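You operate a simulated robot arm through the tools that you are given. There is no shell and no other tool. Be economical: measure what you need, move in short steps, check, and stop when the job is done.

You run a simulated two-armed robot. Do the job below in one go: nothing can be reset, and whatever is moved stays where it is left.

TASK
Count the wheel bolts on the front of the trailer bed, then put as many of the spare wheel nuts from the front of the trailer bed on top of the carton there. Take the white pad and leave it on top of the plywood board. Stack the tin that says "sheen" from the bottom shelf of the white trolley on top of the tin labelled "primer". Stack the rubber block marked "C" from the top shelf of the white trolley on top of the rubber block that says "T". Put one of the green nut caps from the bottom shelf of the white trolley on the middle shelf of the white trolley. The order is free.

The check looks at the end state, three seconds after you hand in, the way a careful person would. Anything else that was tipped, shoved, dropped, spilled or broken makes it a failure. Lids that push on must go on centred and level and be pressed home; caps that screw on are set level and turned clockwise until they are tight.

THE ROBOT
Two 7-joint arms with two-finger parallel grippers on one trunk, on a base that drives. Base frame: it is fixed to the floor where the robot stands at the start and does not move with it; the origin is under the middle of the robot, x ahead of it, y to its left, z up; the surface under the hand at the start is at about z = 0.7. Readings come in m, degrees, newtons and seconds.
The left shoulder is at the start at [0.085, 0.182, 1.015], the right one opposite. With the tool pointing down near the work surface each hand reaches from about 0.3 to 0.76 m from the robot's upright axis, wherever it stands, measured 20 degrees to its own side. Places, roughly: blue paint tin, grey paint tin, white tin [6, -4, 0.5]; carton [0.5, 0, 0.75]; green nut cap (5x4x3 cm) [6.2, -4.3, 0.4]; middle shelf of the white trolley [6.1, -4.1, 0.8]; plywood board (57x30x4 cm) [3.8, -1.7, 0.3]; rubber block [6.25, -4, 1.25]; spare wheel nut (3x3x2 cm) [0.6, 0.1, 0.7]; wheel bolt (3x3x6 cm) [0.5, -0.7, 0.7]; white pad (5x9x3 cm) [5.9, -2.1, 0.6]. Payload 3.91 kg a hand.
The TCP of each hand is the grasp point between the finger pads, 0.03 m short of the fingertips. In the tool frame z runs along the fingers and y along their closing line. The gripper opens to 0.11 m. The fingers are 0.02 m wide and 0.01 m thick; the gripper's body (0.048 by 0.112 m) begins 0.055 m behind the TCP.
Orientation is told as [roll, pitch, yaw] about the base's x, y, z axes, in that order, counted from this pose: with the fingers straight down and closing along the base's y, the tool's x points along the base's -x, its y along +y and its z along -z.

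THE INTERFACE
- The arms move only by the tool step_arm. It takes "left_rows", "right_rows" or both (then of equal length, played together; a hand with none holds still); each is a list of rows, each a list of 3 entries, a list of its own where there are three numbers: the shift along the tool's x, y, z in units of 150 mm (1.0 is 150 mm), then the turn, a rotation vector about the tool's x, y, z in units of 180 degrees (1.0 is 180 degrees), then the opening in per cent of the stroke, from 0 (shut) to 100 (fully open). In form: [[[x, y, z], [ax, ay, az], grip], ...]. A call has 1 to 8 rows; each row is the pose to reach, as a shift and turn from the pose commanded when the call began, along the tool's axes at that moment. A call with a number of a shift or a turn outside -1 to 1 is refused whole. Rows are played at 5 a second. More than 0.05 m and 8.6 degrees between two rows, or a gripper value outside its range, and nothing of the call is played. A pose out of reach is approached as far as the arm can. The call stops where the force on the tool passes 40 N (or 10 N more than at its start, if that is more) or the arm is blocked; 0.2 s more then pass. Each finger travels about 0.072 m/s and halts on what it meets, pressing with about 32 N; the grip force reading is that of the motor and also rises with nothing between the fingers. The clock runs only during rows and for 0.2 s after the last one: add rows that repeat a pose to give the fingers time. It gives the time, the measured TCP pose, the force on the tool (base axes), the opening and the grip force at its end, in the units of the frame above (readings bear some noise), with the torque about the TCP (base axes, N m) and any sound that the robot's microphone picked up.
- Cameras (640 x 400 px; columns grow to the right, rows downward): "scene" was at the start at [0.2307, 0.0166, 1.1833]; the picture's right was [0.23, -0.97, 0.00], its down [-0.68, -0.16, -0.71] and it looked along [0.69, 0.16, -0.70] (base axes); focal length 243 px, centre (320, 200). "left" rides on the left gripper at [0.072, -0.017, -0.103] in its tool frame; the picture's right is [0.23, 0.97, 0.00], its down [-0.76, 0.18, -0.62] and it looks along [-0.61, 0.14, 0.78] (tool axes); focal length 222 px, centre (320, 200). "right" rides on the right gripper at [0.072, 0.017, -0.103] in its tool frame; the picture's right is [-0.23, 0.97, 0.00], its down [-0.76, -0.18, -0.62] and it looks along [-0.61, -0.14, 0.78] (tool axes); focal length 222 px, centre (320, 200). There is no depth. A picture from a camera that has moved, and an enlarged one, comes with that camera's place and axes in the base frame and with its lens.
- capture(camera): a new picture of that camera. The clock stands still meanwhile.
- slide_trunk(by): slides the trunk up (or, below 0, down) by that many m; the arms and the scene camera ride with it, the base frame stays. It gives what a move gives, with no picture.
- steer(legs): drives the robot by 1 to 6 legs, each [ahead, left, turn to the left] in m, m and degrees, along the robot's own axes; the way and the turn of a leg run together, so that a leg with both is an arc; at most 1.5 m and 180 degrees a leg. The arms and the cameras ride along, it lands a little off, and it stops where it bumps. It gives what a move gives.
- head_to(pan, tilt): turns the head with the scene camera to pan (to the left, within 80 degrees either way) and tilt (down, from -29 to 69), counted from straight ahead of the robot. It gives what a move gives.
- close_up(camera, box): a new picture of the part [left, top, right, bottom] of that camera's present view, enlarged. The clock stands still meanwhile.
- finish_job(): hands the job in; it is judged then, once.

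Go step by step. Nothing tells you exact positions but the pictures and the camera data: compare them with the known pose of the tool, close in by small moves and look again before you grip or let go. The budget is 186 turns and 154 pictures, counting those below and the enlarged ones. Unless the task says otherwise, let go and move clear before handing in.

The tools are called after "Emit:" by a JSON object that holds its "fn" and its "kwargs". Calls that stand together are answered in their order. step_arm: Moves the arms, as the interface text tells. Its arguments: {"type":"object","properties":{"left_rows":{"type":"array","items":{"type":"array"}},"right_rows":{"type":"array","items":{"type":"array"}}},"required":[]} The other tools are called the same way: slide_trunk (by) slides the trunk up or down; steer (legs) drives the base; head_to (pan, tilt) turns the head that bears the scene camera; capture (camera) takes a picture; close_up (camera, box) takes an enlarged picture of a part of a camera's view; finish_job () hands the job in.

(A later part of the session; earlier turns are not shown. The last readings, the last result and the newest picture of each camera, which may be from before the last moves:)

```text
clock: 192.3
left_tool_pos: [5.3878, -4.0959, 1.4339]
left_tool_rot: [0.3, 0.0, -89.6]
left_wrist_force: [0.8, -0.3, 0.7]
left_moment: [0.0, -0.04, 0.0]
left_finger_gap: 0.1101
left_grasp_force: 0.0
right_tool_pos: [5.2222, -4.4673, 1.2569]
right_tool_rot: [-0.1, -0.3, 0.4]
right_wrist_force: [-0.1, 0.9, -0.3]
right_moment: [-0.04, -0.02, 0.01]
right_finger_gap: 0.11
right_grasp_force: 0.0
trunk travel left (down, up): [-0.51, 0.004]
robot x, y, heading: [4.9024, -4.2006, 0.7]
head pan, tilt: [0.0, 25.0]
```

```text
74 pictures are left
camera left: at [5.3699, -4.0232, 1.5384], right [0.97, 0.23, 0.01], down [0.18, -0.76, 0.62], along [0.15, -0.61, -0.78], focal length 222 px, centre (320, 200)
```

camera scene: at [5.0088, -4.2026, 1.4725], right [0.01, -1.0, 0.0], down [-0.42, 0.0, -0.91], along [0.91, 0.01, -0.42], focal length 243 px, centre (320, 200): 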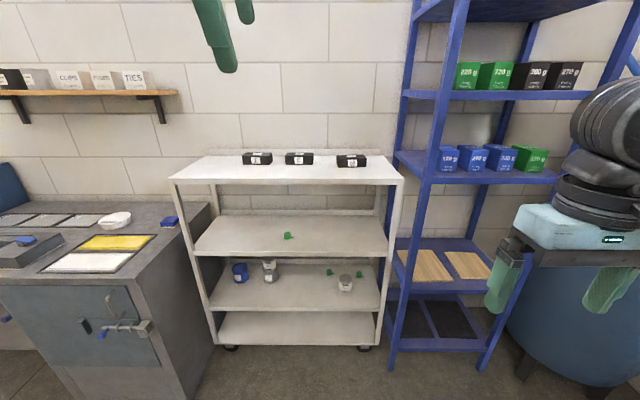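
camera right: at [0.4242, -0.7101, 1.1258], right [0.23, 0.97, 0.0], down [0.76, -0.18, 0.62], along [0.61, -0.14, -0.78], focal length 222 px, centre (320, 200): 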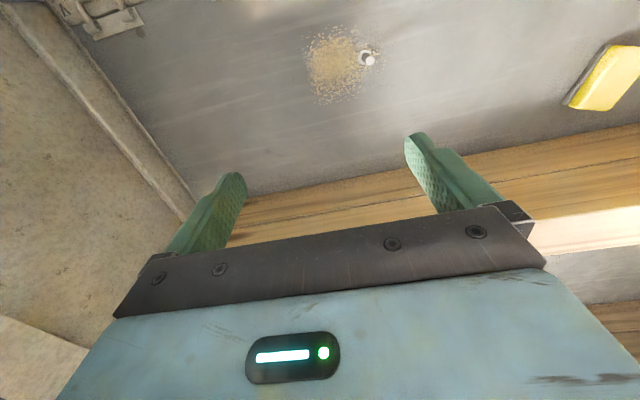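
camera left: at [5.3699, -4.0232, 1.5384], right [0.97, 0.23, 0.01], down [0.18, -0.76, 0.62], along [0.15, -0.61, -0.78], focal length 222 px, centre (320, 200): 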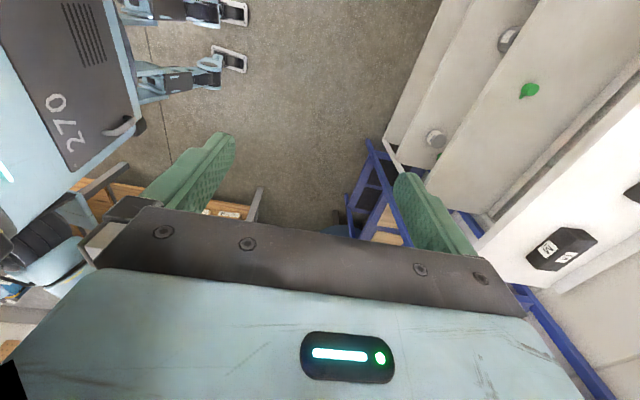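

Now lower to z≈1.30 and drive forward 0.55.

Emit:
{"fn": "step_arm", "kwargs": {"left_rows": [[[0, 0, 0.3], [0, 0, 0], 100], [[0, 0, 0.6], [0, 0, 0], 100], [[0, 0, 0.88], [0, 0, 0], 100]]}}

Emit:
{"fn": "steer", "kwargs": {"legs": [[0.55, 0, -0.5]]}}

Emit:
{"fn": "capture", "kwargs": {"camera": "left"}}

Emit:
{"fn": "capture", "kwargs": {"camera": "scene"}}

```text
clock: 193.1
left_tool_pos: [5.3915, -4.0967, 1.3031]
left_tool_rot: [0.3, -0.1, -89.5]
left_wrist_force: [0.6, -0.1, 0.1]
left_moment: [-0.05, 0.0, 0.02]
left_finger_gap: 0.1101
left_grasp_force: 0.1
right_tool_pos: [5.2239, -4.4669, 1.2574]
right_tool_rot: [0.0, -0.1, 0.4]
right_wrist_force: [-0.8, -0.7, -0.1]
right_moment: [0.03, 0.03, 0.02]
right_finger_gap: 0.11
right_grasp_force: 0.1
trunk travel left (down, up): [-0.51, 0.004]
robot x, y, heading: [4.9043, -4.2034, 0.3]
head pan, tilt: [0.0, 25.0]
```

```text
clock: 196.3
left_tool_pos: [5.9355, -4.0922, 1.3026]
left_tool_rot: [0.3, 0.0, -89.6]
left_wrist_force: [-0.1, -0.3, -0.6]
left_moment: [0.01, -0.02, 0.04]
left_finger_gap: 0.1102
left_grasp_force: 0.0
right_tool_pos: [5.7679, -4.463, 1.2573]
right_tool_rot: [-0.1, -0.1, 0.4]
right_wrist_force: [-0.3, 0.5, 0.2]
right_moment: [-0.01, -0.02, -0.02]
right_finger_gap: 0.11
right_grasp_force: 0.1
trunk travel left (down, up): [-0.51, 0.004]
robot x, y, heading: [5.4517, -4.1944, 0.6]
head pan, tilt: [0.0, 25.0]
```

```text
73 pictures are left
camera left: at [5.9172, -4.0195, 1.4071], right [0.97, 0.23, 0.01], down [0.18, -0.76, 0.62], along [0.15, -0.61, -0.78], focal length 222 px, centre (320, 200)
```

left: 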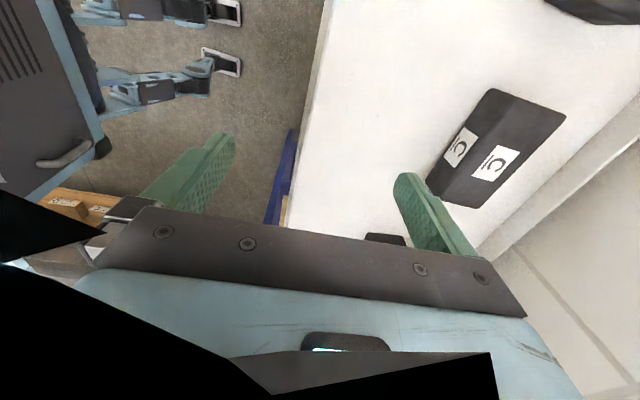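

```text
72 pictures are left
camera scene: at [5.5538, -4.1967, 1.4726], right [0.01, -1.0, 0.0], down [-0.42, 0.0, -0.91], along [0.91, 0.01, -0.42], focal length 243 px, centre (320, 200)
```

scene: 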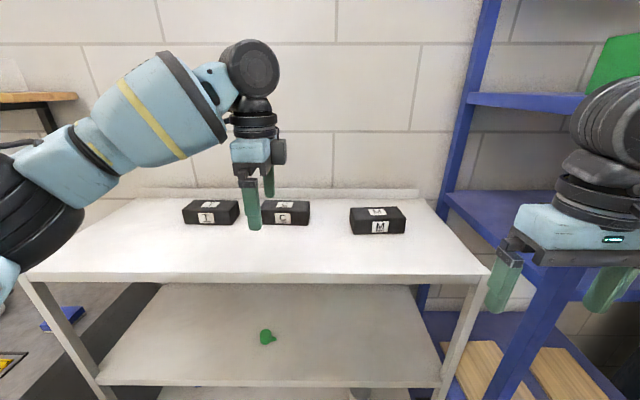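

I zoom on block C in the hand camera for an accurate position.

Emit:
{"fn": "close_up", "kwargs": {"camera": "left", "box": [400, 75, 592, 215]}}

Emit:
{"fn": "close_up", "kwargs": {"camera": "scene", "box": [170, 180, 330, 250]}}

```text
2.86 times, centred on (496, 145) of left
camera zoom: at [5.9172, -4.0195, 1.4071], right [0.97, 0.23, 0.01], down [0.18, -0.76, 0.62], along [0.15, -0.61, -0.78], focal length 635 px, centre (-183, 357)
```

zoom: 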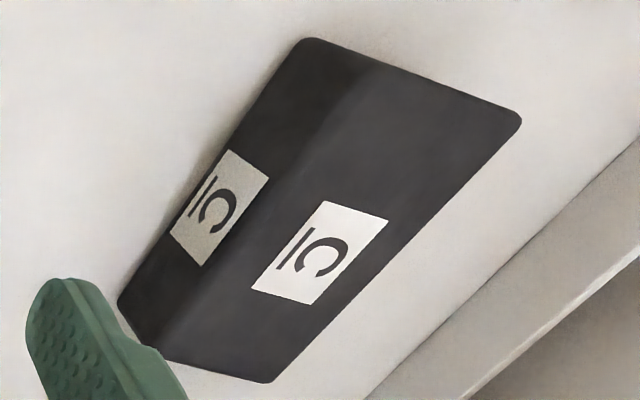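

```text
4.00 times, centred on (250, 215) of scene
camera zoom: at [5.5538, -4.1967, 1.4726], right [0.01, -1.0, 0.0], down [-0.42, 0.0, -0.91], along [0.91, 0.01, -0.42], focal length 973 px, centre (600, 140)
```

zoom: 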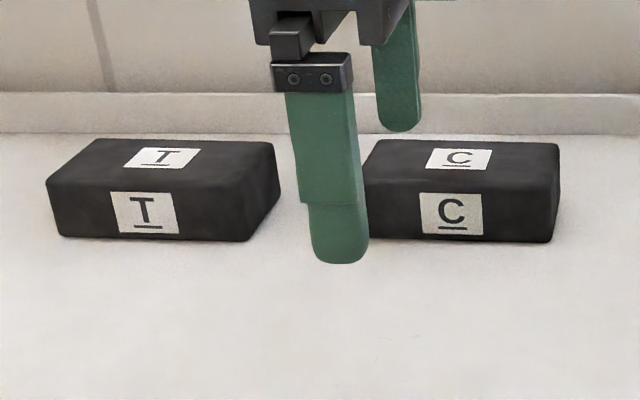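

Block C's top face spans x 6.116–6.18, y −4.033…−4.165 (centre ≈ (6.147, −4.098), top z≈1.18). I move over it.

Emit:
{"fn": "step_arm", "kwargs": {"left_rows": [[[0, 0.25, 0], [0, 0, 0], 100], [[0, 0.5, 0], [0, 0, 0], 100], [[0, 0.75, 0], [0, 0, 0], 100], [[-0.02, 1.0, 0], [0, 0, 0], 100]]}}

Emit:
{"fn": "step_arm", "kwargs": {"left_rows": [[[-0.02, 0.2, 0], [0, 0, 0], 100], [[-0.02, 0.41, 0.1], [0, 0, 0], 100], [[-0.02, 0.41, 0.2], [0, 0, 0], 100]]}}

Emit:
{"fn": "capture", "kwargs": {"camera": "left"}}

Emit:
{"fn": "close_up", "kwargs": {"camera": "scene", "box": [170, 140, 350, 260]}}

```text
clock: 197.3
left_tool_pos: [6.0356, -4.0836, 1.3003]
left_tool_rot: [0.3, -0.1, -89.6]
left_wrist_force: [-0.2, 1.1, 0.4]
left_moment: [-0.01, 0.05, 0.01]
left_finger_gap: 0.1098
left_grasp_force: 0.1
left hand out of reach, approached as far as the arm can: row 3, 4
right_tool_pos: [5.7717, -4.459, 1.2573]
right_tool_rot: [-0.1, 0.1, 0.4]
right_wrist_force: [0.8, -0.5, 0.3]
right_moment: [-0.02, -0.01, 0.0]
right_finger_gap: 0.1098
right_grasp_force: 0.0
trunk travel left (down, up): [-0.51, 0.004]
robot x, y, heading: [5.448, -4.197, 0.4]
head pan, tilt: [0.0, 25.0]
```

```text
clock: 198.1
left_tool_pos: [6.052, -4.073, 1.2628]
left_tool_rot: [0.4, 0.1, -89.7]
left_wrist_force: [0.2, 0.1, 0.6]
left_moment: [0.02, 0.0, 0.02]
left_finger_gap: 0.1099
left_grasp_force: 0.2
left hand out of reach, approached as far as the arm can: row 1, 2, 3
right_tool_pos: [5.77, -4.4632, 1.2567]
right_tool_rot: [0.1, -0.1, 0.4]
right_wrist_force: [-0.6, 0.2, 0.0]
right_moment: [0.0, 0.01, -0.03]
right_finger_gap: 0.11
right_grasp_force: 0.0
trunk travel left (down, up): [-0.51, 0.004]
robot x, y, heading: [5.4486, -4.1935, 0.8]
head pan, tilt: [0.0, 25.0]
```

```text
69 pictures are left
camera left: at [6.0338, -4.0004, 1.3664], right [0.97, 0.23, 0.01], down [0.18, -0.76, 0.62], along [0.15, -0.6, -0.78], focal length 222 px, centre (320, 200)
```

left: 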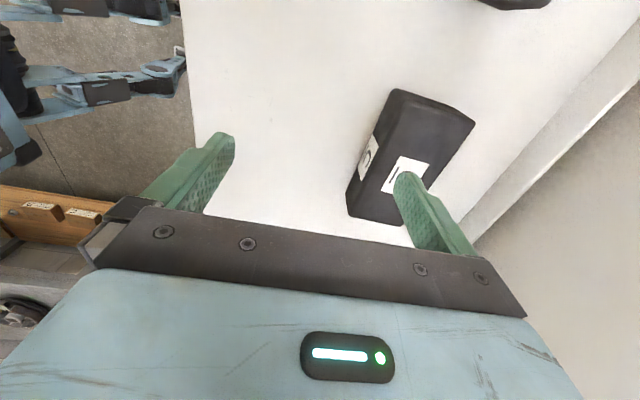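

```text
3.33 times, centred on (260, 200) of scene
camera zoom: at [5.5546, -4.197, 1.4725], right [0.01, -1.0, 0.0], down [-0.42, 0.0, -0.91], along [0.91, 0.01, -0.42], focal length 811 px, centre (520, 200)
```

zoom: 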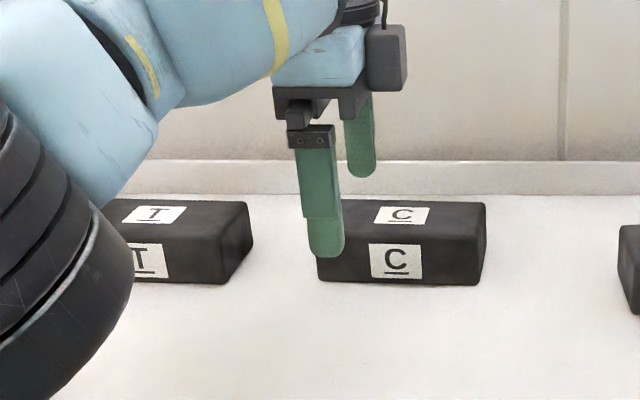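

Reach runs out 10 cm short, so the base must go nearer. I check the base's clearance to the trolley by looking down.

Emit:
{"fn": "head_to", "kwargs": {"pan": 0, "tilt": 69}}

Emit:
{"fn": "capture", "kwargs": {"camera": "scene"}}

```text
clock: 199.2
left_tool_pos: [6.0524, -4.0736, 1.2619]
left_tool_rot: [0.3, 0.0, -89.5]
left_wrist_force: [0.1, 0.1, -0.5]
left_moment: [0.0, 0.0, -0.01]
left_finger_gap: 0.1101
left_grasp_force: 0.0
right_tool_pos: [5.7689, -4.4623, 1.2576]
right_tool_rot: [0.0, -0.1, 0.4]
right_wrist_force: [-0.2, -0.6, 0.4]
right_moment: [-0.01, 0.01, 0.01]
right_finger_gap: 0.1099
right_grasp_force: 0.1
trunk travel left (down, up): [-0.51, 0.004]
robot x, y, heading: [5.4509, -4.1936, 0.5]
head pan, tilt: [0.0, 68.8]
```

```text
67 pictures are left
camera scene: at [5.518, -4.197, 1.4131], right [0.01, -1.0, 0.0], down [-0.93, -0.01, -0.36], along [0.36, 0.0, -0.93], focal length 243 px, centre (320, 200)
```

scene: 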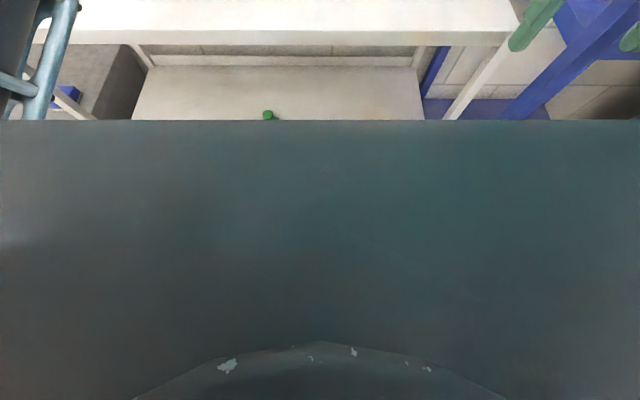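

The torso leans so that at mid height the shoulders are farther forward. I retract the hand, lower the trunk a bit, drive 8 cm closer, and try again.

Emit:
{"fn": "step_arm", "kwargs": {"left_rows": [[[0, -0.25, -0.1], [0, 0, 0], 100], [[0, -0.5, -0.2], [0, 0, 0], 100], [[0, -0.75, -0.3], [0, 0, 0], 100], [[0, -1.0, -0.3], [0, 0, 0], 100]]}}

Emit:
{"fn": "step_arm", "kwargs": {"left_rows": [[[0, -0.2, 0], [0, 0, 0], 100], [[0, -0.4, 0], [0, 0, 0], 100]]}}

Emit:
{"fn": "slide_trunk", "kwargs": {"by": -0.14}}

Emit:
{"fn": "head_to", "kwargs": {"pan": 0, "tilt": 25}}

```text
clock: 200.4
left_tool_pos: [5.9525, -4.0392, 1.3195]
left_tool_rot: [-5.3, -5.8, -74.1]
left_wrist_force: [-0.4, -0.9, 0.4]
left_moment: [0.06, -0.02, -0.01]
left_finger_gap: 0.1101
left_grasp_force: 0.0
left hand out of reach, approached as far as the arm can: row 1, 2
right_tool_pos: [5.7683, -4.4678, 1.2564]
right_tool_rot: [0.2, -0.2, 0.2]
right_wrist_force: [-0.2, -0.4, 0.1]
right_moment: [0.04, -0.01, 0.01]
right_finger_gap: 0.1098
right_grasp_force: 0.1
trunk travel left (down, up): [-0.51, 0.004]
robot x, y, heading: [5.4501, -4.1953, 0.5]
head pan, tilt: [0.0, 68.8]
stopped in row 4 (left hand): the arm was blocked; the commanded pose is now the measured one
```

```text
clock: 201.0
left_tool_pos: [5.8957, -4.0506, 1.3242]
left_tool_rot: [-5.4, -6.0, -73.9]
left_wrist_force: [0.5, -0.1, 0.3]
left_moment: [-0.01, 0.01, 0.02]
left_finger_gap: 0.1099
left_grasp_force: 0.1
right_tool_pos: [5.7681, -4.4616, 1.2563]
right_tool_rot: [0.1, -0.2, 0.4]
right_wrist_force: [0.3, 0.4, 0.0]
right_moment: [-0.01, -0.02, -0.03]
right_finger_gap: 0.1101
right_grasp_force: 0.1
trunk travel left (down, up): [-0.51, 0.004]
robot x, y, heading: [5.447, -4.1965, 0.4]
head pan, tilt: [0.0, 68.8]
```

```text
clock: 202.7
left_tool_pos: [5.8953, -4.0502, 1.1856]
left_tool_rot: [-5.3, -6.0, -74.0]
left_wrist_force: [0.0, 0.0, 1.2]
left_moment: [-0.04, -0.04, 0.0]
left_finger_gap: 0.1097
left_grasp_force: 0.2
right_tool_pos: [5.7697, -4.4612, 1.1179]
right_tool_rot: [0.0, -0.1, 0.4]
right_wrist_force: [0.1, 0.2, 0.8]
right_moment: [0.0, -0.01, 0.0]
right_finger_gap: 0.11
right_grasp_force: 0.0
trunk travel left (down, up): [-0.37, 0.144]
robot x, y, heading: [5.4494, -4.1983, 0.6]
head pan, tilt: [0.0, 68.8]
```

```text
clock: 203.8
left_tool_pos: [5.8962, -4.0496, 1.1834]
left_tool_rot: [-5.5, -6.0, -74.0]
left_wrist_force: [-0.3, -0.1, 0.7]
left_moment: [-0.02, 0.0, -0.01]
left_finger_gap: 0.1101
left_grasp_force: 0.1
right_tool_pos: [5.7688, -4.4629, 1.1178]
right_tool_rot: [0.0, -0.2, 0.4]
right_wrist_force: [0.3, 0.0, 0.5]
right_moment: [0.03, -0.02, 0.03]
right_finger_gap: 0.1101
right_grasp_force: 0.1
trunk travel left (down, up): [-0.37, 0.144]
robot x, y, heading: [5.4496, -4.1944, 0.6]
head pan, tilt: [0.0, 25.0]
```

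I raise the hand and square it up again.

Emit:
{"fn": "step_arm", "kwargs": {"left_rows": [[[0, 0, -0.2], [0, 0, 0], 100], [[0, 0, -0.4], [-0.01, 0.011, 0.03], 100], [[0, 0, -0.6], [-0.02, 0.022, 0.06], 100], [[0, 0, -0.8], [-0.03, 0.033, 0.089], 100], [[0, 0, -0.9], [-0.03, 0.033, 0.089], 100]]}}

Emit:
{"fn": "capture", "kwargs": {"camera": "scene"}}

```text
clock: 205.0
left_tool_pos: [5.904, -4.0335, 1.3104]
left_tool_rot: [1.2, -0.8, -90.2]
left_wrist_force: [-0.5, -0.3, 0.2]
left_moment: [-0.02, 0.0, -0.01]
left_finger_gap: 0.1101
left_grasp_force: 0.1
left hand out of reach, approached as far as the arm can: row 5
right_tool_pos: [5.7692, -4.4611, 1.1173]
right_tool_rot: [0.0, -0.1, 0.5]
right_wrist_force: [0.6, 0.2, 0.1]
right_moment: [0.0, 0.0, -0.02]
right_finger_gap: 0.1102
right_grasp_force: 0.0
trunk travel left (down, up): [-0.37, 0.144]
robot x, y, heading: [5.4444, -4.1999, 0.5]
head pan, tilt: [0.0, 25.0]
```

```text
66 pictures are left
camera scene: at [5.6651, -4.195, 1.3093], right [0.01, -1.0, 0.0], down [-0.42, 0.0, -0.91], along [0.91, 0.01, -0.42], focal length 243 px, centre (320, 200)
```

scene: 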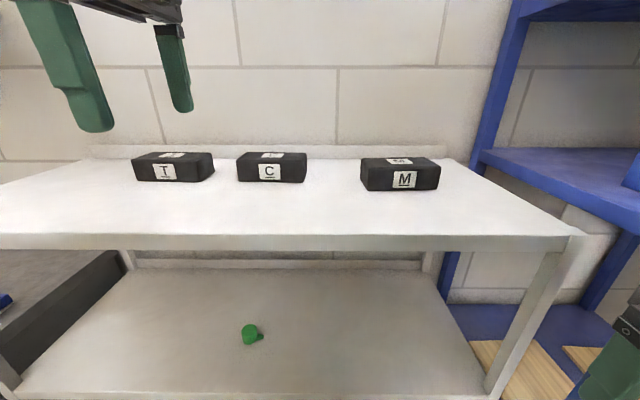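

Reach is limited by the forearm, so I need the base closer and lined up laterally. Checking the front right corner's clearance first.

Emit:
{"fn": "slide_trunk", "kwargs": {"by": 0.14}}

Emit:
{"fn": "head_to", "kwargs": {"pan": -70, "tilt": 60}}

Emit:
{"fn": "capture", "kwargs": {"camera": "scene"}}

Emit:
{"fn": "capture", "kwargs": {"camera": "right"}}

```text
clock: 206.6
left_tool_pos: [5.9058, -4.0342, 1.4489]
left_tool_rot: [0.8, -0.6, -90.3]
left_wrist_force: [-0.6, 0.2, -0.3]
left_moment: [0.02, -0.02, 0.03]
left_finger_gap: 0.11
left_grasp_force: 0.1
right_tool_pos: [5.7701, -4.462, 1.2557]
right_tool_rot: [0.0, 0.0, 0.3]
right_wrist_force: [0.7, 1.0, -0.2]
right_moment: [-0.03, 0.03, 0.03]
right_finger_gap: 0.1099
right_grasp_force: 0.1
trunk travel left (down, up): [-0.51, 0.004]
robot x, y, heading: [5.4466, -4.1938, 0.2]
head pan, tilt: [0.0, 25.0]
```

```text
clock: 208.1
left_tool_pos: [5.9044, -4.0334, 1.4508]
left_tool_rot: [1.0, -0.7, -90.3]
left_wrist_force: [0.4, 0.1, -0.2]
left_moment: [0.01, 0.02, 0.02]
left_finger_gap: 0.1102
left_grasp_force: 0.1
right_tool_pos: [5.7686, -4.4632, 1.2562]
right_tool_rot: [-0.1, -0.1, 0.4]
right_wrist_force: [0.0, 0.1, -0.8]
right_moment: [0.0, 0.02, -0.01]
right_finger_gap: 0.1102
right_grasp_force: 0.0
trunk travel left (down, up): [-0.51, 0.004]
robot x, y, heading: [5.4475, -4.1971, 0.3]
head pan, tilt: [-70.0, 60.0]
```

```text
65 pictures are left
camera scene: at [5.4853, -4.2594, 1.4225], right [-0.94, -0.35, 0.0], down [-0.3, 0.81, -0.5], along [0.17, -0.47, -0.87], focal length 243 px, centre (320, 200)
```

scene: 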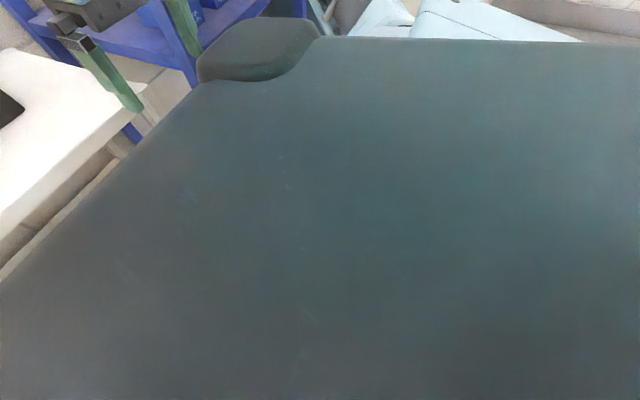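

```text
64 pictures are left
camera right: at [5.6976, -4.4458, 1.3603], right [0.22, 0.98, 0.0], down [0.76, -0.17, 0.63], along [0.61, -0.14, -0.78], focal length 222 px, centre (320, 200)
```

right: 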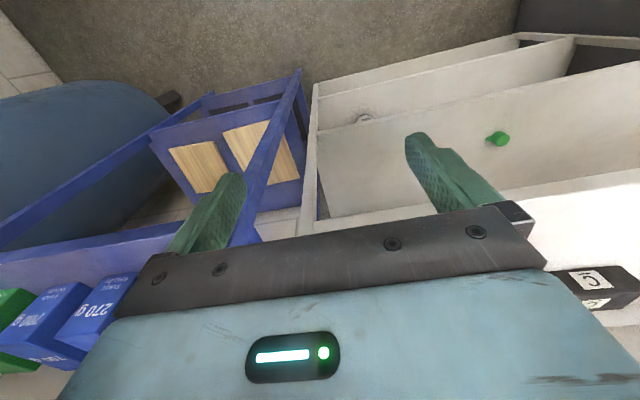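

The view shows open floor right under the front of the robot, so it's safe to come 8 cm closer. Then I bring the hand down and over block C.

Emit:
{"fn": "steer", "kwargs": {"legs": [[0.09, -0.01, -0.3]]}}

Emit:
{"fn": "head_to", "kwargs": {"pan": 0, "tilt": 25}}

Emit:
{"fn": "step_arm", "kwargs": {"left_rows": [[[-0.1, 0, 0.25], [-0.006, 0.004, 0], 100], [[-0.2, 0, 0.5], [-0.006, 0.004, 0], 100], [[-0.3, 0, 0.75], [-0.006, 0.004, 0], 100], [[-0.4, 0.05, 1.0], [-0.006, 0.004, 0], 100]]}}

Emit:
{"fn": "capture", "kwargs": {"camera": "scene"}}

```text
clock: 209.2
left_tool_pos: [5.9828, -4.0458, 1.4465]
left_tool_rot: [0.6, -0.7, -90.7]
left_wrist_force: [0.1, 0.7, -0.5]
left_moment: [0.0, 0.02, -0.02]
left_finger_gap: 0.1101
left_grasp_force: 0.2
right_tool_pos: [5.8361, -4.4711, 1.2554]
right_tool_rot: [-0.5, -0.2, 1.0]
right_wrist_force: [-0.4, 0.1, -0.8]
right_moment: [0.01, -0.03, 0.03]
right_finger_gap: 0.1102
right_grasp_force: 0.1
trunk travel left (down, up): [-0.51, 0.004]
robot x, y, heading: [5.5241, -4.2031, -0.0]
head pan, tilt: [-70.0, 60.0]
stopped in leg 1: the robot was blocked; the commanded pose is now the measured one
```

```text
clock: 210.6
left_tool_pos: [5.9814, -4.0449, 1.4482]
left_tool_rot: [0.7, -0.6, -90.6]
left_wrist_force: [0.1, 0.0, -0.3]
left_moment: [0.01, -0.02, 0.02]
left_finger_gap: 0.1099
left_grasp_force: 0.0
right_tool_pos: [5.8361, -4.4717, 1.2547]
right_tool_rot: [-0.5, -0.2, 0.9]
right_wrist_force: [-0.1, -0.8, 0.6]
right_moment: [0.02, 0.0, 0.0]
right_finger_gap: 0.1104
right_grasp_force: 0.1
trunk travel left (down, up): [-0.51, 0.004]
robot x, y, heading: [5.524, -4.2003, -0.0]
head pan, tilt: [0.0, 25.0]
```

```text
clock: 211.6
left_tool_pos: [5.9889, -4.108, 1.296]
left_tool_rot: [1.9, 0.1, -90.6]
left_wrist_force: [0.3, -0.1, 0.4]
left_moment: [0.03, 0.0, -0.01]
left_finger_gap: 0.1099
left_grasp_force: 0.1
right_tool_pos: [5.8366, -4.4727, 1.2542]
right_tool_rot: [-0.6, -0.1, 0.9]
right_wrist_force: [-1.0, -0.1, -0.6]
right_moment: [0.02, -0.01, -0.03]
right_finger_gap: 0.1099
right_grasp_force: 0.1
trunk travel left (down, up): [-0.51, 0.004]
robot x, y, heading: [5.5246, -4.2052, -0.0]
head pan, tilt: [0.0, 25.0]
```

```text
63 pictures are left
camera scene: at [5.6286, -4.2049, 1.4726], right [0.0, -1.0, 0.0], down [-0.42, 0.0, -0.91], along [0.91, 0.0, -0.42], focal length 243 px, centre (320, 200)
```

scene: 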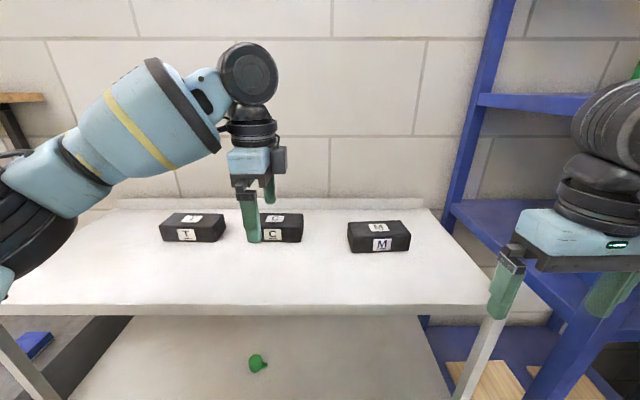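

The base stopped against something at x=5.524. I look at the right side before continuing.

Emit:
{"fn": "head_to", "kwargs": {"pan": -50, "tilt": 40}}

Emit:
{"fn": "capture", "kwargs": {"camera": "scene"}}

Emit:
{"fn": "capture", "kwargs": {"camera": "right"}}

Emit:
{"fn": "capture", "kwargs": {"camera": "left"}}

```text
clock: 212.8
left_tool_pos: [5.9898, -4.1074, 1.2957]
left_tool_rot: [1.8, 0.1, -90.6]
left_wrist_force: [-0.4, -0.1, 0.1]
left_moment: [0.01, 0.01, 0.01]
left_finger_gap: 0.1101
left_grasp_force: 0.1
right_tool_pos: [5.836, -4.4717, 1.255]
right_tool_rot: [-0.5, -0.2, 0.9]
right_wrist_force: [-0.1, -0.5, 0.4]
right_moment: [0.02, -0.01, 0.03]
right_finger_gap: 0.1101
right_grasp_force: 0.1
trunk travel left (down, up): [-0.51, 0.004]
robot x, y, heading: [5.5223, -4.2048, -0.0]
head pan, tilt: [-50.0, 40.0]
```

```text
62 pictures are left
camera scene: at [5.5913, -4.2699, 1.4493], right [-0.77, -0.64, 0.0], down [-0.41, 0.49, -0.77], along [0.49, -0.59, -0.64], focal length 243 px, centre (320, 200)
```

scene: 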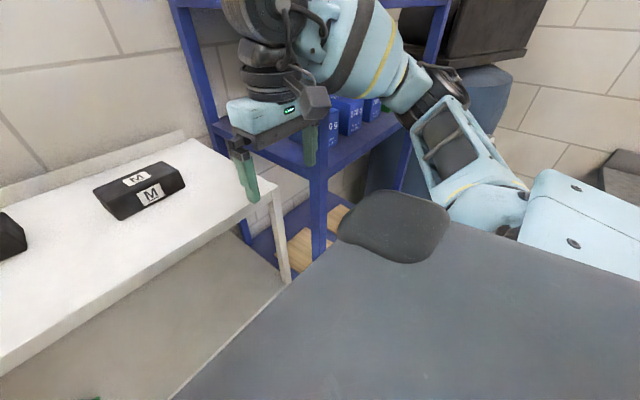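

```text
61 pictures are left
camera right: at [5.7645, -4.4552, 1.3581], right [0.21, 0.98, -0.01], down [0.76, -0.16, 0.63], along [0.61, -0.14, -0.78], focal length 222 px, centre (320, 200)
```

right: 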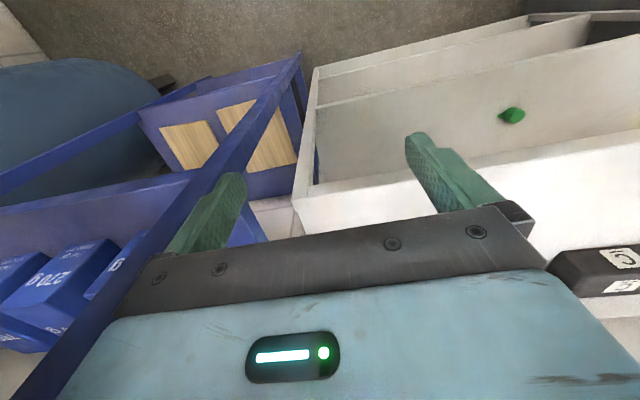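

```text
60 pictures are left
camera left: at [5.9702, -4.0342, 1.4003], right [0.98, 0.22, 0.03], down [0.15, -0.76, 0.63], along [0.16, -0.61, -0.78], focal length 222 px, centre (320, 200)
```

left: 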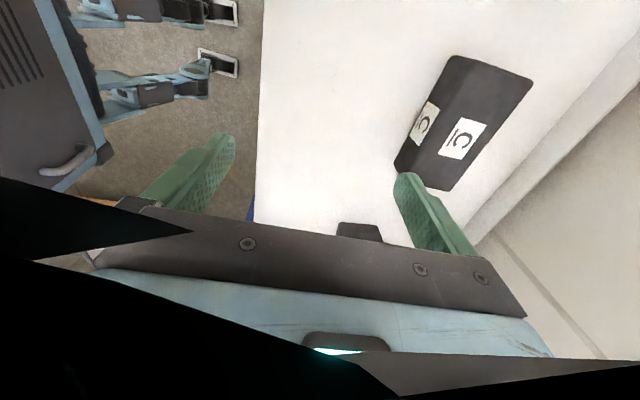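

The right arm is close to the blue rack; I draw the right hand back and inwards, then check reach for C.

Emit:
{"fn": "step_arm", "kwargs": {"right_rows": [[[0.2, 0.15, 0], [0, 0, 0], 60], [[0.4, 0.3, 0], [0, 0, 0], 30], [[0.5, 0.5, 0], [0, 0, 0], 10]]}}

Emit:
{"fn": "step_arm", "kwargs": {"left_rows": [[[0.0, 0.25, 0.05], [0.01, 0, 0.0], 100], [[0.02, 0.5, 0.1], [0.01, 0, 0], 100], [[0.05, 0.75, 0.15], [0.01, 0, 0], 100], [[0.05, 0.96, 0.2], [0.01, 0, 0], 100]]}}

Emit:
{"fn": "capture", "kwargs": {"camera": "left"}}

```text
clock: 213.6
left_tool_pos: [5.9924, -4.1064, 1.2942]
left_tool_rot: [1.8, 0.1, -90.6]
left_wrist_force: [0.3, -0.1, 0.6]
left_moment: [-0.03, 0.0, 0.02]
left_finger_gap: 0.1099
left_grasp_force: 0.1
right_tool_pos: [5.7631, -4.3967, 1.2533]
right_tool_rot: [-0.5, -0.1, 0.9]
right_wrist_force: [-0.1, 0.0, -0.1]
right_moment: [-0.03, -0.03, 0.02]
right_finger_gap: 0.0111
right_grasp_force: 0.4
trunk travel left (down, up): [-0.51, 0.004]
robot x, y, heading: [5.5202, -4.2059, -0.0]
head pan, tilt: [-50.0, 40.0]
```

```text
clock: 214.6
left_tool_pos: [6.1201, -4.0984, 1.2748]
left_tool_rot: [0.0, 0.2, -90.8]
left_wrist_force: [-0.1, 0.0, -0.2]
left_moment: [0.01, -0.02, 0.02]
left_finger_gap: 0.11
left_grasp_force: 0.0
left hand out of reach, approached as far as the arm can: row 4
right_tool_pos: [5.761, -4.3982, 1.2543]
right_tool_rot: [-0.5, -0.1, 0.9]
right_wrist_force: [0.5, 0.2, 0.3]
right_moment: [-0.02, 0.01, 0.02]
right_finger_gap: 0.0112
right_grasp_force: 0.0
trunk travel left (down, up): [-0.51, 0.004]
robot x, y, heading: [5.5277, -4.2028, 0.0]
head pan, tilt: [-50.0, 40.0]
```

```text
59 pictures are left
camera left: at [6.1038, -4.0254, 1.3791], right [0.98, 0.21, 0.0], down [0.17, -0.77, 0.62], along [0.13, -0.61, -0.78], focal length 222 px, centre (320, 200)
```

left: 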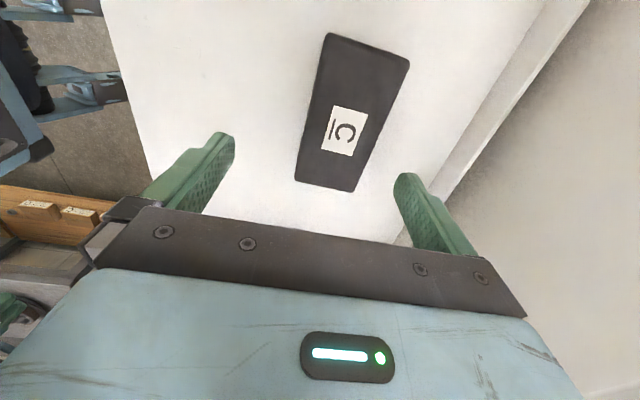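

Now over C: its centre is (6.140, −4.096), aligned. I descend and grip it.

Emit:
{"fn": "step_arm", "kwargs": {"left_rows": [[[0.01, 0.04, 0.25], [0, 0, 0], 100], [[0.013, 0.1, 0.48], [0, 0, 0], 100], [[0.013, 0.133, 0.6], [0, 0, 0], 100], [[0.013, 0.133, 0.65], [0, 0, 0], 100], [[0.013, 0.133, 0.68], [0, 0, 0], 100]]}}

Emit:
{"fn": "capture", "kwargs": {"camera": "left"}}

```text
clock: 215.8
left_tool_pos: [6.1392, -4.0953, 1.169]
left_tool_rot: [0.0, 0.1, -90.6]
left_wrist_force: [-0.7, 0.3, -0.1]
left_moment: [0.0, -0.02, 0.01]
left_finger_gap: 0.1103
left_grasp_force: 0.1
right_tool_pos: [5.7614, -4.3992, 1.2538]
right_tool_rot: [-0.5, -0.1, 0.9]
right_wrist_force: [-0.2, 0.0, -0.5]
right_moment: [0.01, 0.01, 0.03]
right_finger_gap: 0.011
right_grasp_force: 0.0
trunk travel left (down, up): [-0.51, 0.004]
robot x, y, heading: [5.5232, -4.2074, 0.1]
head pan, tilt: [-50.0, 40.0]
```

```text
58 pictures are left
camera left: at [6.123, -4.0224, 1.2746], right [0.98, 0.22, 0.0], down [0.17, -0.76, 0.62], along [0.14, -0.61, -0.78], focal length 222 px, centre (320, 200)
```

left: 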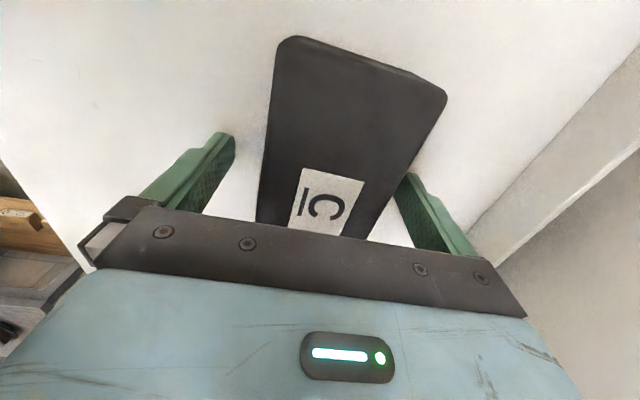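

Fingers straddle the block. Closing and then lifting.

Emit:
{"fn": "step_arm", "kwargs": {"left_rows": [[[-0.01, 0.02, 0], [0, 0, 0], 80], [[-0.01, 0.02, 0], [0, 0, 0], 60], [[-0.01, 0.02, 0], [0, 0, 0], 30], [[-0.01, 0.02, 0], [0, 0, 0], 0], [[-0.01, 0.02, 0], [0, 0, 0], 0]]}}

Emit:
{"fn": "step_arm", "kwargs": {"left_rows": [[[0, 0, -0.2], [0, 0, 0], 0], [[0, -0.1, -0.4], [0, 0, 0], 0], [[0, -0.1, -0.6], [0, 0, 0], 0]]}}

Emit:
{"fn": "head_to", "kwargs": {"pan": 0, "tilt": 25}}

Emit:
{"fn": "capture", "kwargs": {"camera": "scene"}}

```text
clock: 216.9
left_tool_pos: [6.1409, -4.0977, 1.1701]
left_tool_rot: [0.1, 0.0, -90.8]
left_wrist_force: [-1.0, -1.2, -0.4]
left_moment: [0.04, 0.16, -0.04]
left_finger_gap: 0.068
left_grasp_force: 32.1
right_tool_pos: [5.7618, -4.3991, 1.2524]
right_tool_rot: [-0.5, -0.1, 0.9]
right_wrist_force: [0.4, 0.4, 0.1]
right_moment: [-0.04, 0.01, 0.01]
right_finger_gap: 0.0111
right_grasp_force: 0.0
trunk travel left (down, up): [-0.51, 0.004]
robot x, y, heading: [5.5223, -4.2003, -0.1]
head pan, tilt: [-50.0, 40.0]
```

```text
clock: 217.8
left_tool_pos: [6.1277, -4.0933, 1.2579]
left_tool_rot: [-0.2, 0.1, -90.5]
left_wrist_force: [-0.1, 0.0, -4.7]
left_moment: [-0.06, -0.02, -0.04]
left_finger_gap: 0.0683
left_grasp_force: 31.9
left hand out of reach, approached as far as the arm can: row 2
right_tool_pos: [5.7626, -4.3971, 1.253]
right_tool_rot: [-0.6, -0.1, 1.0]
right_wrist_force: [0.0, 0.4, -0.4]
right_moment: [-0.02, 0.03, 0.0]
right_finger_gap: 0.011
right_grasp_force: 0.0
trunk travel left (down, up): [-0.51, 0.004]
robot x, y, heading: [5.525, -4.2038, 0.2]
head pan, tilt: [-50.0, 40.0]
```

```text
clock: 218.9
left_tool_pos: [6.1261, -4.0943, 1.2588]
left_tool_rot: [-0.1, 0.1, -90.6]
left_wrist_force: [-1.1, 0.4, -5.6]
left_moment: [0.0, 0.02, -0.02]
left_finger_gap: 0.0682
left_grasp_force: 31.8
right_tool_pos: [5.7627, -4.3982, 1.2538]
right_tool_rot: [-0.6, -0.1, 0.9]
right_wrist_force: [-0.3, 0.3, 0.5]
right_moment: [-0.03, 0.0, 0.04]
right_finger_gap: 0.0111
right_grasp_force: 0.1
trunk travel left (down, up): [-0.51, 0.004]
robot x, y, heading: [5.5228, -4.2015, -0.1]
head pan, tilt: [0.0, 25.0]
```

```text
57 pictures are left
camera scene: at [5.6306, -4.2051, 1.4725], right [0.0, -1.0, 0.0], down [-0.42, 0.0, -0.91], along [0.91, 0.0, -0.42], focal length 243 px, centre (320, 200)
```

scene: 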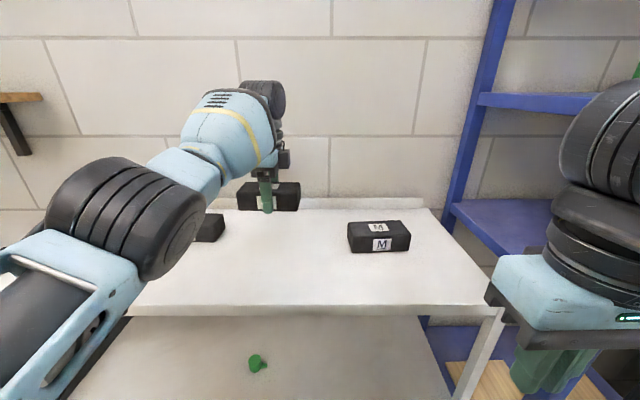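

C is lifted with 5 cm clearance. I drive the base 0.2 m to the left to bring it over T, keeping the arm pose.

Emit:
{"fn": "steer", "kwargs": {"legs": [[0, 0.2, 0]]}}

Emit:
{"fn": "capture", "kwargs": {"camera": "left"}}

Emit:
{"fn": "capture", "kwargs": {"camera": "scene"}}

```text
clock: 221.3
left_tool_pos: [6.1274, -3.8953, 1.2594]
left_tool_rot: [-0.1, 0.1, -90.8]
left_wrist_force: [-0.4, 0.4, -5.3]
left_moment: [0.02, 0.02, -0.01]
left_finger_gap: 0.0682
left_grasp_force: 31.9
right_tool_pos: [5.7621, -4.1977, 1.2537]
right_tool_rot: [-0.5, -0.1, 0.9]
right_wrist_force: [-0.4, -0.9, 0.3]
right_moment: [-0.01, 0.03, -0.01]
right_finger_gap: 0.0109
right_grasp_force: 0.1
trunk travel left (down, up): [-0.51, 0.004]
robot x, y, heading: [5.5206, -4.0011, -0.3]
head pan, tilt: [0.0, 25.0]
```

```text
56 pictures are left
camera left: at [6.1103, -3.8217, 1.3638], right [0.98, 0.22, 0.0], down [0.17, -0.77, 0.62], along [0.13, -0.61, -0.78], focal length 222 px, centre (320, 200)
```

left: 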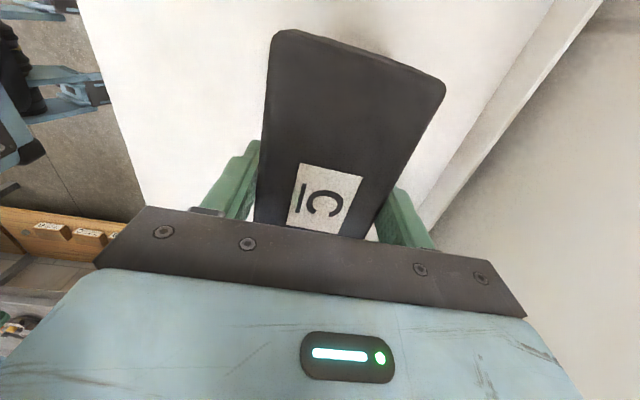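

```text
55 pictures are left
camera scene: at [5.6307, -4.0043, 1.4725], right [0.0, -1.0, 0.0], down [-0.42, 0.0, -0.91], along [0.91, 0.0, -0.42], focal length 243 px, centre (320, 200)
```

scene: 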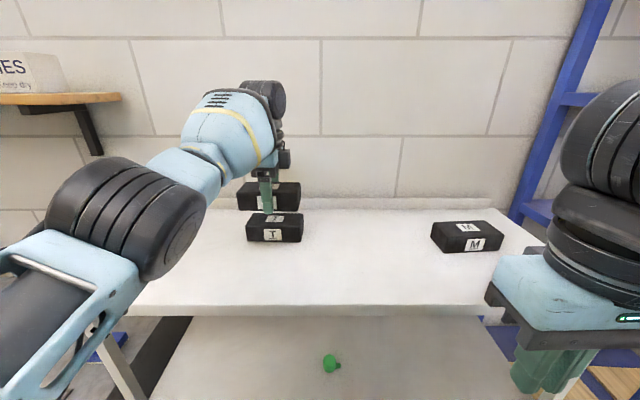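

T is right beneath. I zoom to verify alignment.

Emit:
{"fn": "close_up", "kwargs": {"camera": "scene", "box": [224, 165, 320, 255]}}

```text
4.44 times, centred on (272, 210) of scene
camera zoom: at [5.6307, -4.0043, 1.4725], right [0.0, -1.0, 0.0], down [-0.42, 0.0, -0.91], along [0.91, 0.0, -0.42], focal length 1081 px, centre (533, 156)
```

zoom: 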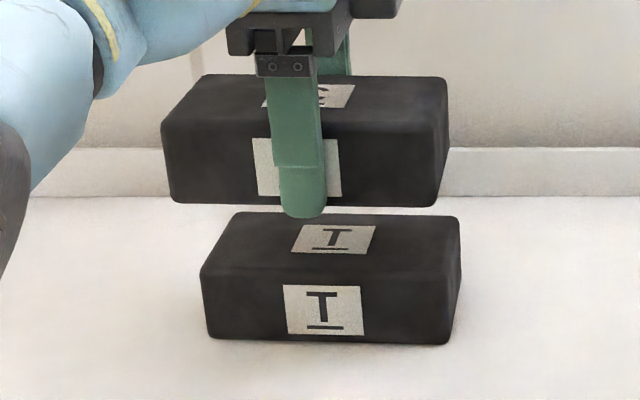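

C and T are parallel; I need +1.1 cm in x. Lowering to contact.

Emit:
{"fn": "step_arm", "kwargs": {"left_rows": [[[-0.01, 0.03, 0.15], [0, 0, 0], 0], [[-0.02, 0.073, 0.28], [0, 0, 0], 0], [[-0.02, 0.073, 0.31], [0, 0, 0], 0], [[-0.02, 0.073, 0.325], [0, 0, 0], 0], [[-0.02, 0.073, 0.34], [0, 0, 0], 0]]}}

Emit:
{"fn": "close_up", "kwargs": {"camera": "scene", "box": [224, 165, 320, 255]}}

```text
clock: 222.5
left_tool_pos: [6.1358, -3.8979, 1.2151]
left_tool_rot: [0.6, 0.1, -90.6]
left_wrist_force: [5.9, 1.4, 25.1]
left_moment: [0.24, 0.59, -0.18]
left_finger_gap: 0.0681
left_grasp_force: 32.3
right_tool_pos: [5.7612, -4.1985, 1.2556]
right_tool_rot: [-0.4, -0.3, 0.9]
right_wrist_force: [0.0, -0.1, 0.0]
right_moment: [-0.01, 0.05, -0.03]
right_finger_gap: 0.0107
right_grasp_force: 0.1
trunk travel left (down, up): [-0.51, 0.004]
robot x, y, heading: [5.5229, -4.0008, -0.1]
head pan, tilt: [0.0, 25.0]
```

```text
4.44 times, centred on (272, 210) of scene
camera zoom: at [5.6281, -4.0041, 1.4732], right [0.0, -1.0, 0.0], down [-0.42, 0.0, -0.91], along [0.91, 0.0, -0.42], focal length 1081 px, centre (533, 156)
```

zoom: 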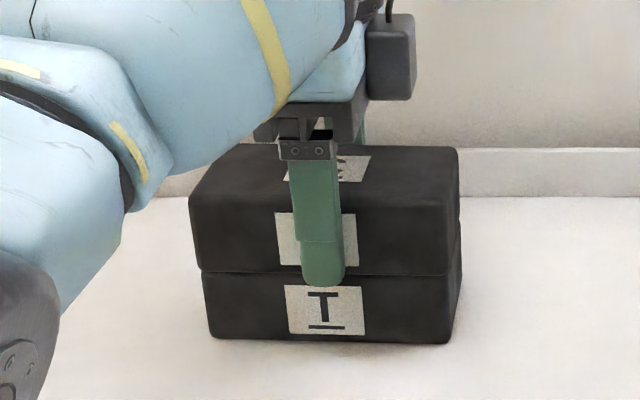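

C sits flush on T. Release and rise.

Emit:
{"fn": "step_arm", "kwargs": {"left_rows": [[[0, 0, -0.02], [0, 0, 0], 68], [[0, 0, -0.02], [0, 0, 0], 80], [[0, 0, -0.02], [0, 0, 0], 100], [[0, 0, -0.02], [0, 0, 0], 100], [[0, 0, -0.15], [0, 0, 0], 100], [[0, -0.05, -0.3], [0, 0, 0], 100], [[0, -0.2, -0.45], [0, 0, 0], 100], [[0, -0.4, -0.6], [0, 0, 0], 100]]}}

Emit:
{"fn": "capture", "kwargs": {"camera": "scene"}}

```text
clock: 224.3
left_tool_pos: [6.1013, -3.9037, 1.3088]
left_tool_rot: [-0.1, 0.2, -90.6]
left_wrist_force: [-0.4, 0.1, 0.4]
left_moment: [0.01, 0.03, -0.02]
left_finger_gap: 0.1101
left_grasp_force: 0.0
left hand out of reach, approached as far as the arm can: row 6, 7, 8
right_tool_pos: [5.7618, -4.1973, 1.2529]
right_tool_rot: [-0.4, -0.1, 0.9]
right_wrist_force: [-0.5, -0.4, -0.6]
right_moment: [-0.01, 0.0, 0.0]
right_finger_gap: 0.0108
right_grasp_force: 0.0
trunk travel left (down, up): [-0.51, 0.004]
robot x, y, heading: [5.5261, -4.0042, 0.1]
head pan, tilt: [0.0, 25.0]
```

```text
52 pictures are left
camera scene: at [5.6292, -4.0044, 1.4727], right [0.0, -1.0, 0.0], down [-0.42, 0.0, -0.91], along [0.91, 0.0, -0.42], focal length 243 px, centre (320, 200)
```

scene: 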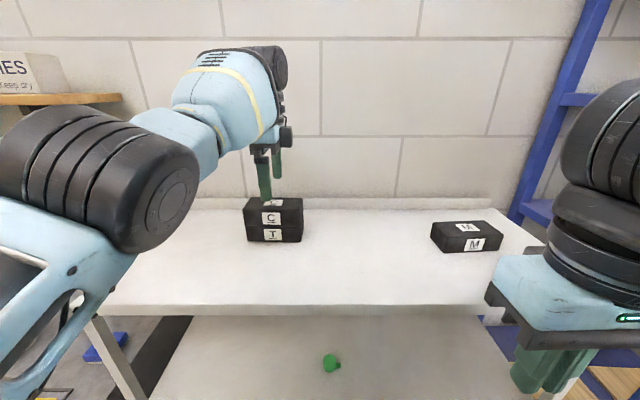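

C is stacked on T. Now back away and look left toward the white pad at about (5.9, −2.1, 0.6).

Emit:
{"fn": "steer", "kwargs": {"legs": [[-0.8, 0, 0]]}}

Emit:
{"fn": "slide_trunk", "kwargs": {"by": -0.23}}

Emit:
{"fn": "head_to", "kwargs": {"pan": 50, "tilt": 20}}

Emit:
{"fn": "capture", "kwargs": {"camera": "scene"}}

Emit:
{"fn": "head_to", "kwargs": {"pan": 0, "tilt": 25}}

Emit:
{"fn": "capture", "kwargs": {"camera": "scene"}}

```text
clock: 228.6
left_tool_pos: [5.2998, -3.9009, 1.3084]
left_tool_rot: [-0.2, 0.2, -89.6]
left_wrist_force: [-0.4, 0.7, -0.5]
left_moment: [0.0, 0.0, 0.0]
left_finger_gap: 0.11
left_grasp_force: 0.1
right_tool_pos: [4.964, -4.1987, 1.2528]
right_tool_rot: [-0.5, -0.1, 1.8]
right_wrist_force: [0.3, -0.8, 0.2]
right_moment: [-0.01, 0.02, 0.0]
right_finger_gap: 0.0108
right_grasp_force: 0.0
trunk travel left (down, up): [-0.51, 0.004]
robot x, y, heading: [4.7228, -4.0062, 0.9]
head pan, tilt: [0.0, 25.0]
```

```text
clock: 231.0
left_tool_pos: [5.3404, -3.8995, 0.8148]
left_tool_rot: [-26.5, -0.1, -89.7]
left_wrist_force: [-0.9, 0.4, 0.2]
left_moment: [0.01, -0.01, -0.02]
left_finger_gap: 0.1098
left_grasp_force: 0.1
right_tool_pos: [4.9684, -4.1991, 1.023]
right_tool_rot: [-0.3, 0.4, 1.5]
right_wrist_force: [31.0, 0.0, 18.1]
right_moment: [1.0, 2.18, -1.68]
right_finger_gap: 0.0109
right_grasp_force: 0.1
trunk travel left (down, up): [-0.28, 0.234]
robot x, y, heading: [4.7237, -4.0074, 1.0]
head pan, tilt: [0.0, 25.0]
```

```text
clock: 232.2
left_tool_pos: [5.3408, -3.9001, 0.8146]
left_tool_rot: [-26.5, -0.2, -89.7]
left_wrist_force: [0.1, 0.4, 0.1]
left_moment: [0.0, 0.01, -0.01]
left_finger_gap: 0.11
left_grasp_force: 0.0
right_tool_pos: [4.9671, -4.1982, 1.0242]
right_tool_rot: [-0.3, 0.6, 1.7]
right_wrist_force: [25.1, -0.8, 26.7]
right_moment: [1.51, 2.02, -1.35]
right_finger_gap: 0.0109
right_grasp_force: 0.1
trunk travel left (down, up): [-0.28, 0.234]
robot x, y, heading: [4.7183, -4.0074, 0.8]
head pan, tilt: [50.0, 20.0]
```

```text
51 pictures are left
camera scene: at [4.9309, -3.9352, 1.2262], right [0.78, -0.63, 0.0], down [-0.22, -0.27, -0.94], along [0.59, 0.73, -0.34], focal length 243 px, centre (320, 200)
```

scene: 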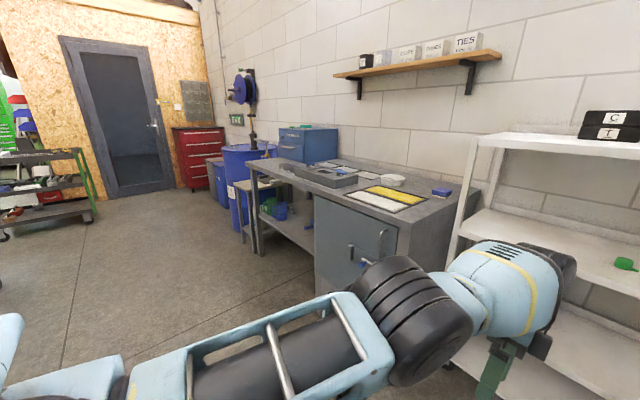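

```text
clock: 233.4
left_tool_pos: [5.3409, -3.9006, 0.8156]
left_tool_rot: [-26.5, -0.1, -89.7]
left_wrist_force: [-0.7, 0.0, 0.1]
left_moment: [-0.03, 0.01, -0.01]
left_finger_gap: 0.1102
left_grasp_force: 0.1
right_tool_pos: [4.9659, -4.1979, 1.0232]
right_tool_rot: [-0.3, 0.7, 1.7]
right_wrist_force: [18.0, 2.8, 31.8]
right_moment: [1.57, 1.78, -1.09]
right_finger_gap: 0.0111
right_grasp_force: 0.1
trunk travel left (down, up): [-0.28, 0.234]
robot x, y, heading: [4.7227, -4.0123, 1.0]
head pan, tilt: [0.0, 25.0]
```

```text
50 pictures are left
camera scene: at [4.9642, -4.0059, 1.2181], right [0.02, -1.0, 0.0], down [-0.42, -0.01, -0.91], along [0.91, 0.01, -0.42], focal length 243 px, centre (320, 200)
```

scene: 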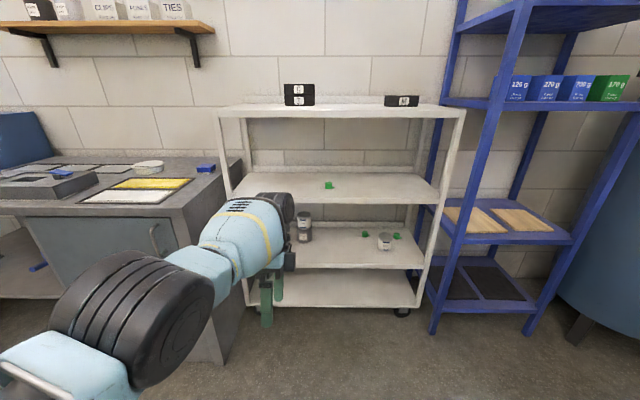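

The stacked items look fine. The right hand presses on the robot's own chest, so I free it, level the left hand, and drive left along the bench.

Emit:
{"fn": "step_arm", "kwargs": {"left_rows": [[[0, -0.1, -0.1], [-0.037, 0, 0], 100], [[0, -0.2, -0.2], [-0.074, 0, 0], 100], [[0, -0.3, -0.3], [-0.111, 0, 0], 100], [[0, -0.4, -0.4], [-0.147, 0, 0], 100]], "right_rows": [[[-0.2, -0.1, -0.05], [0, 0, 0], 10], [[-0.4, -0.2, -0.1], [0, 0, 0], 10], [[-0.6, -0.3, -0.1], [0, 0, 0], 10], [[-0.8, -0.4, -0.1], [0, 0, 0], 10]]}}

Emit:
{"fn": "steer", "kwargs": {"legs": [[-0.1, 1.4, -1.0]]}}

Emit:
{"fn": "head_to", "kwargs": {"pan": 20, "tilt": 30}}

Emit:
{"fn": "capture", "kwargs": {"camera": "scene"}}

```text
clock: 234.6
left_tool_pos: [5.392, -3.9267, 0.8833]
left_tool_rot: [-7.6, -0.3, -85.1]
left_wrist_force: [-0.2, 0.2, -0.1]
left_moment: [-0.01, 0.0, 0.0]
left_finger_gap: 0.1101
left_grasp_force: 0.0
left hand out of reach, approached as far as the arm can: row 1, 2, 3, 4
right_tool_pos: [5.0916, -4.2549, 1.0372]
right_tool_rot: [-0.6, 0.6, 2.0]
right_wrist_force: [-0.3, -0.3, -0.3]
right_moment: [0.01, -0.03, 0.04]
right_finger_gap: 0.0111
right_grasp_force: 0.0
trunk travel left (down, up): [-0.28, 0.234]
robot x, y, heading: [4.723, -4.0057, 1.2]
head pan, tilt: [0.0, 25.0]
stopped in row 4 (left hand): the arm was blocked; the commanded pose is now the measured one
```

```text
clock: 247.0
left_tool_pos: [5.2687, -2.5365, 0.8842]
left_tool_rot: [-7.4, -0.3, -85.1]
left_wrist_force: [0.4, -0.7, -0.4]
left_moment: [-0.01, 0.0, 0.01]
left_finger_gap: 0.11
left_grasp_force: 0.1
right_tool_pos: [4.9661, -2.8631, 1.0372]
right_tool_rot: [-0.5, 0.6, 1.9]
right_wrist_force: [-0.2, -0.1, 0.1]
right_moment: [0.0, 0.03, -0.01]
right_finger_gap: 0.0112
right_grasp_force: 0.0
trunk travel left (down, up): [-0.28, 0.234]
robot x, y, heading: [4.5981, -2.6167, 0.8]
head pan, tilt: [0.0, 25.0]
```

```text
clock: 247.8
left_tool_pos: [5.2692, -2.5357, 0.8845]
left_tool_rot: [-7.5, -0.2, -85.0]
left_wrist_force: [-0.2, -0.2, 0.1]
left_moment: [-0.03, 0.03, 0.01]
left_finger_gap: 0.1099
left_grasp_force: 0.1
right_tool_pos: [4.9665, -2.8637, 1.0369]
right_tool_rot: [-0.4, 0.7, 1.9]
right_wrist_force: [0.6, -0.1, 0.7]
right_moment: [0.01, -0.02, -0.02]
right_finger_gap: 0.0108
right_grasp_force: 0.1
trunk travel left (down, up): [-0.28, 0.234]
robot x, y, heading: [4.5973, -2.6157, 0.7]
head pan, tilt: [20.0, 30.0]
```

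```text
49 pictures are left
camera scene: at [4.8317, -2.5841, 1.2102], right [0.36, -0.93, 0.0], down [-0.47, -0.18, -0.87], along [0.81, 0.31, -0.5], focal length 243 px, centre (320, 200)
```

scene: 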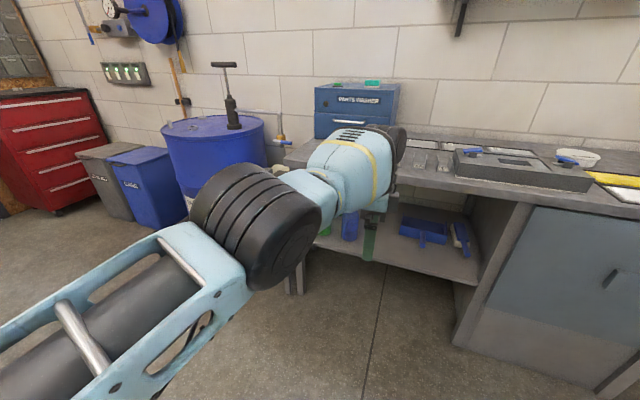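

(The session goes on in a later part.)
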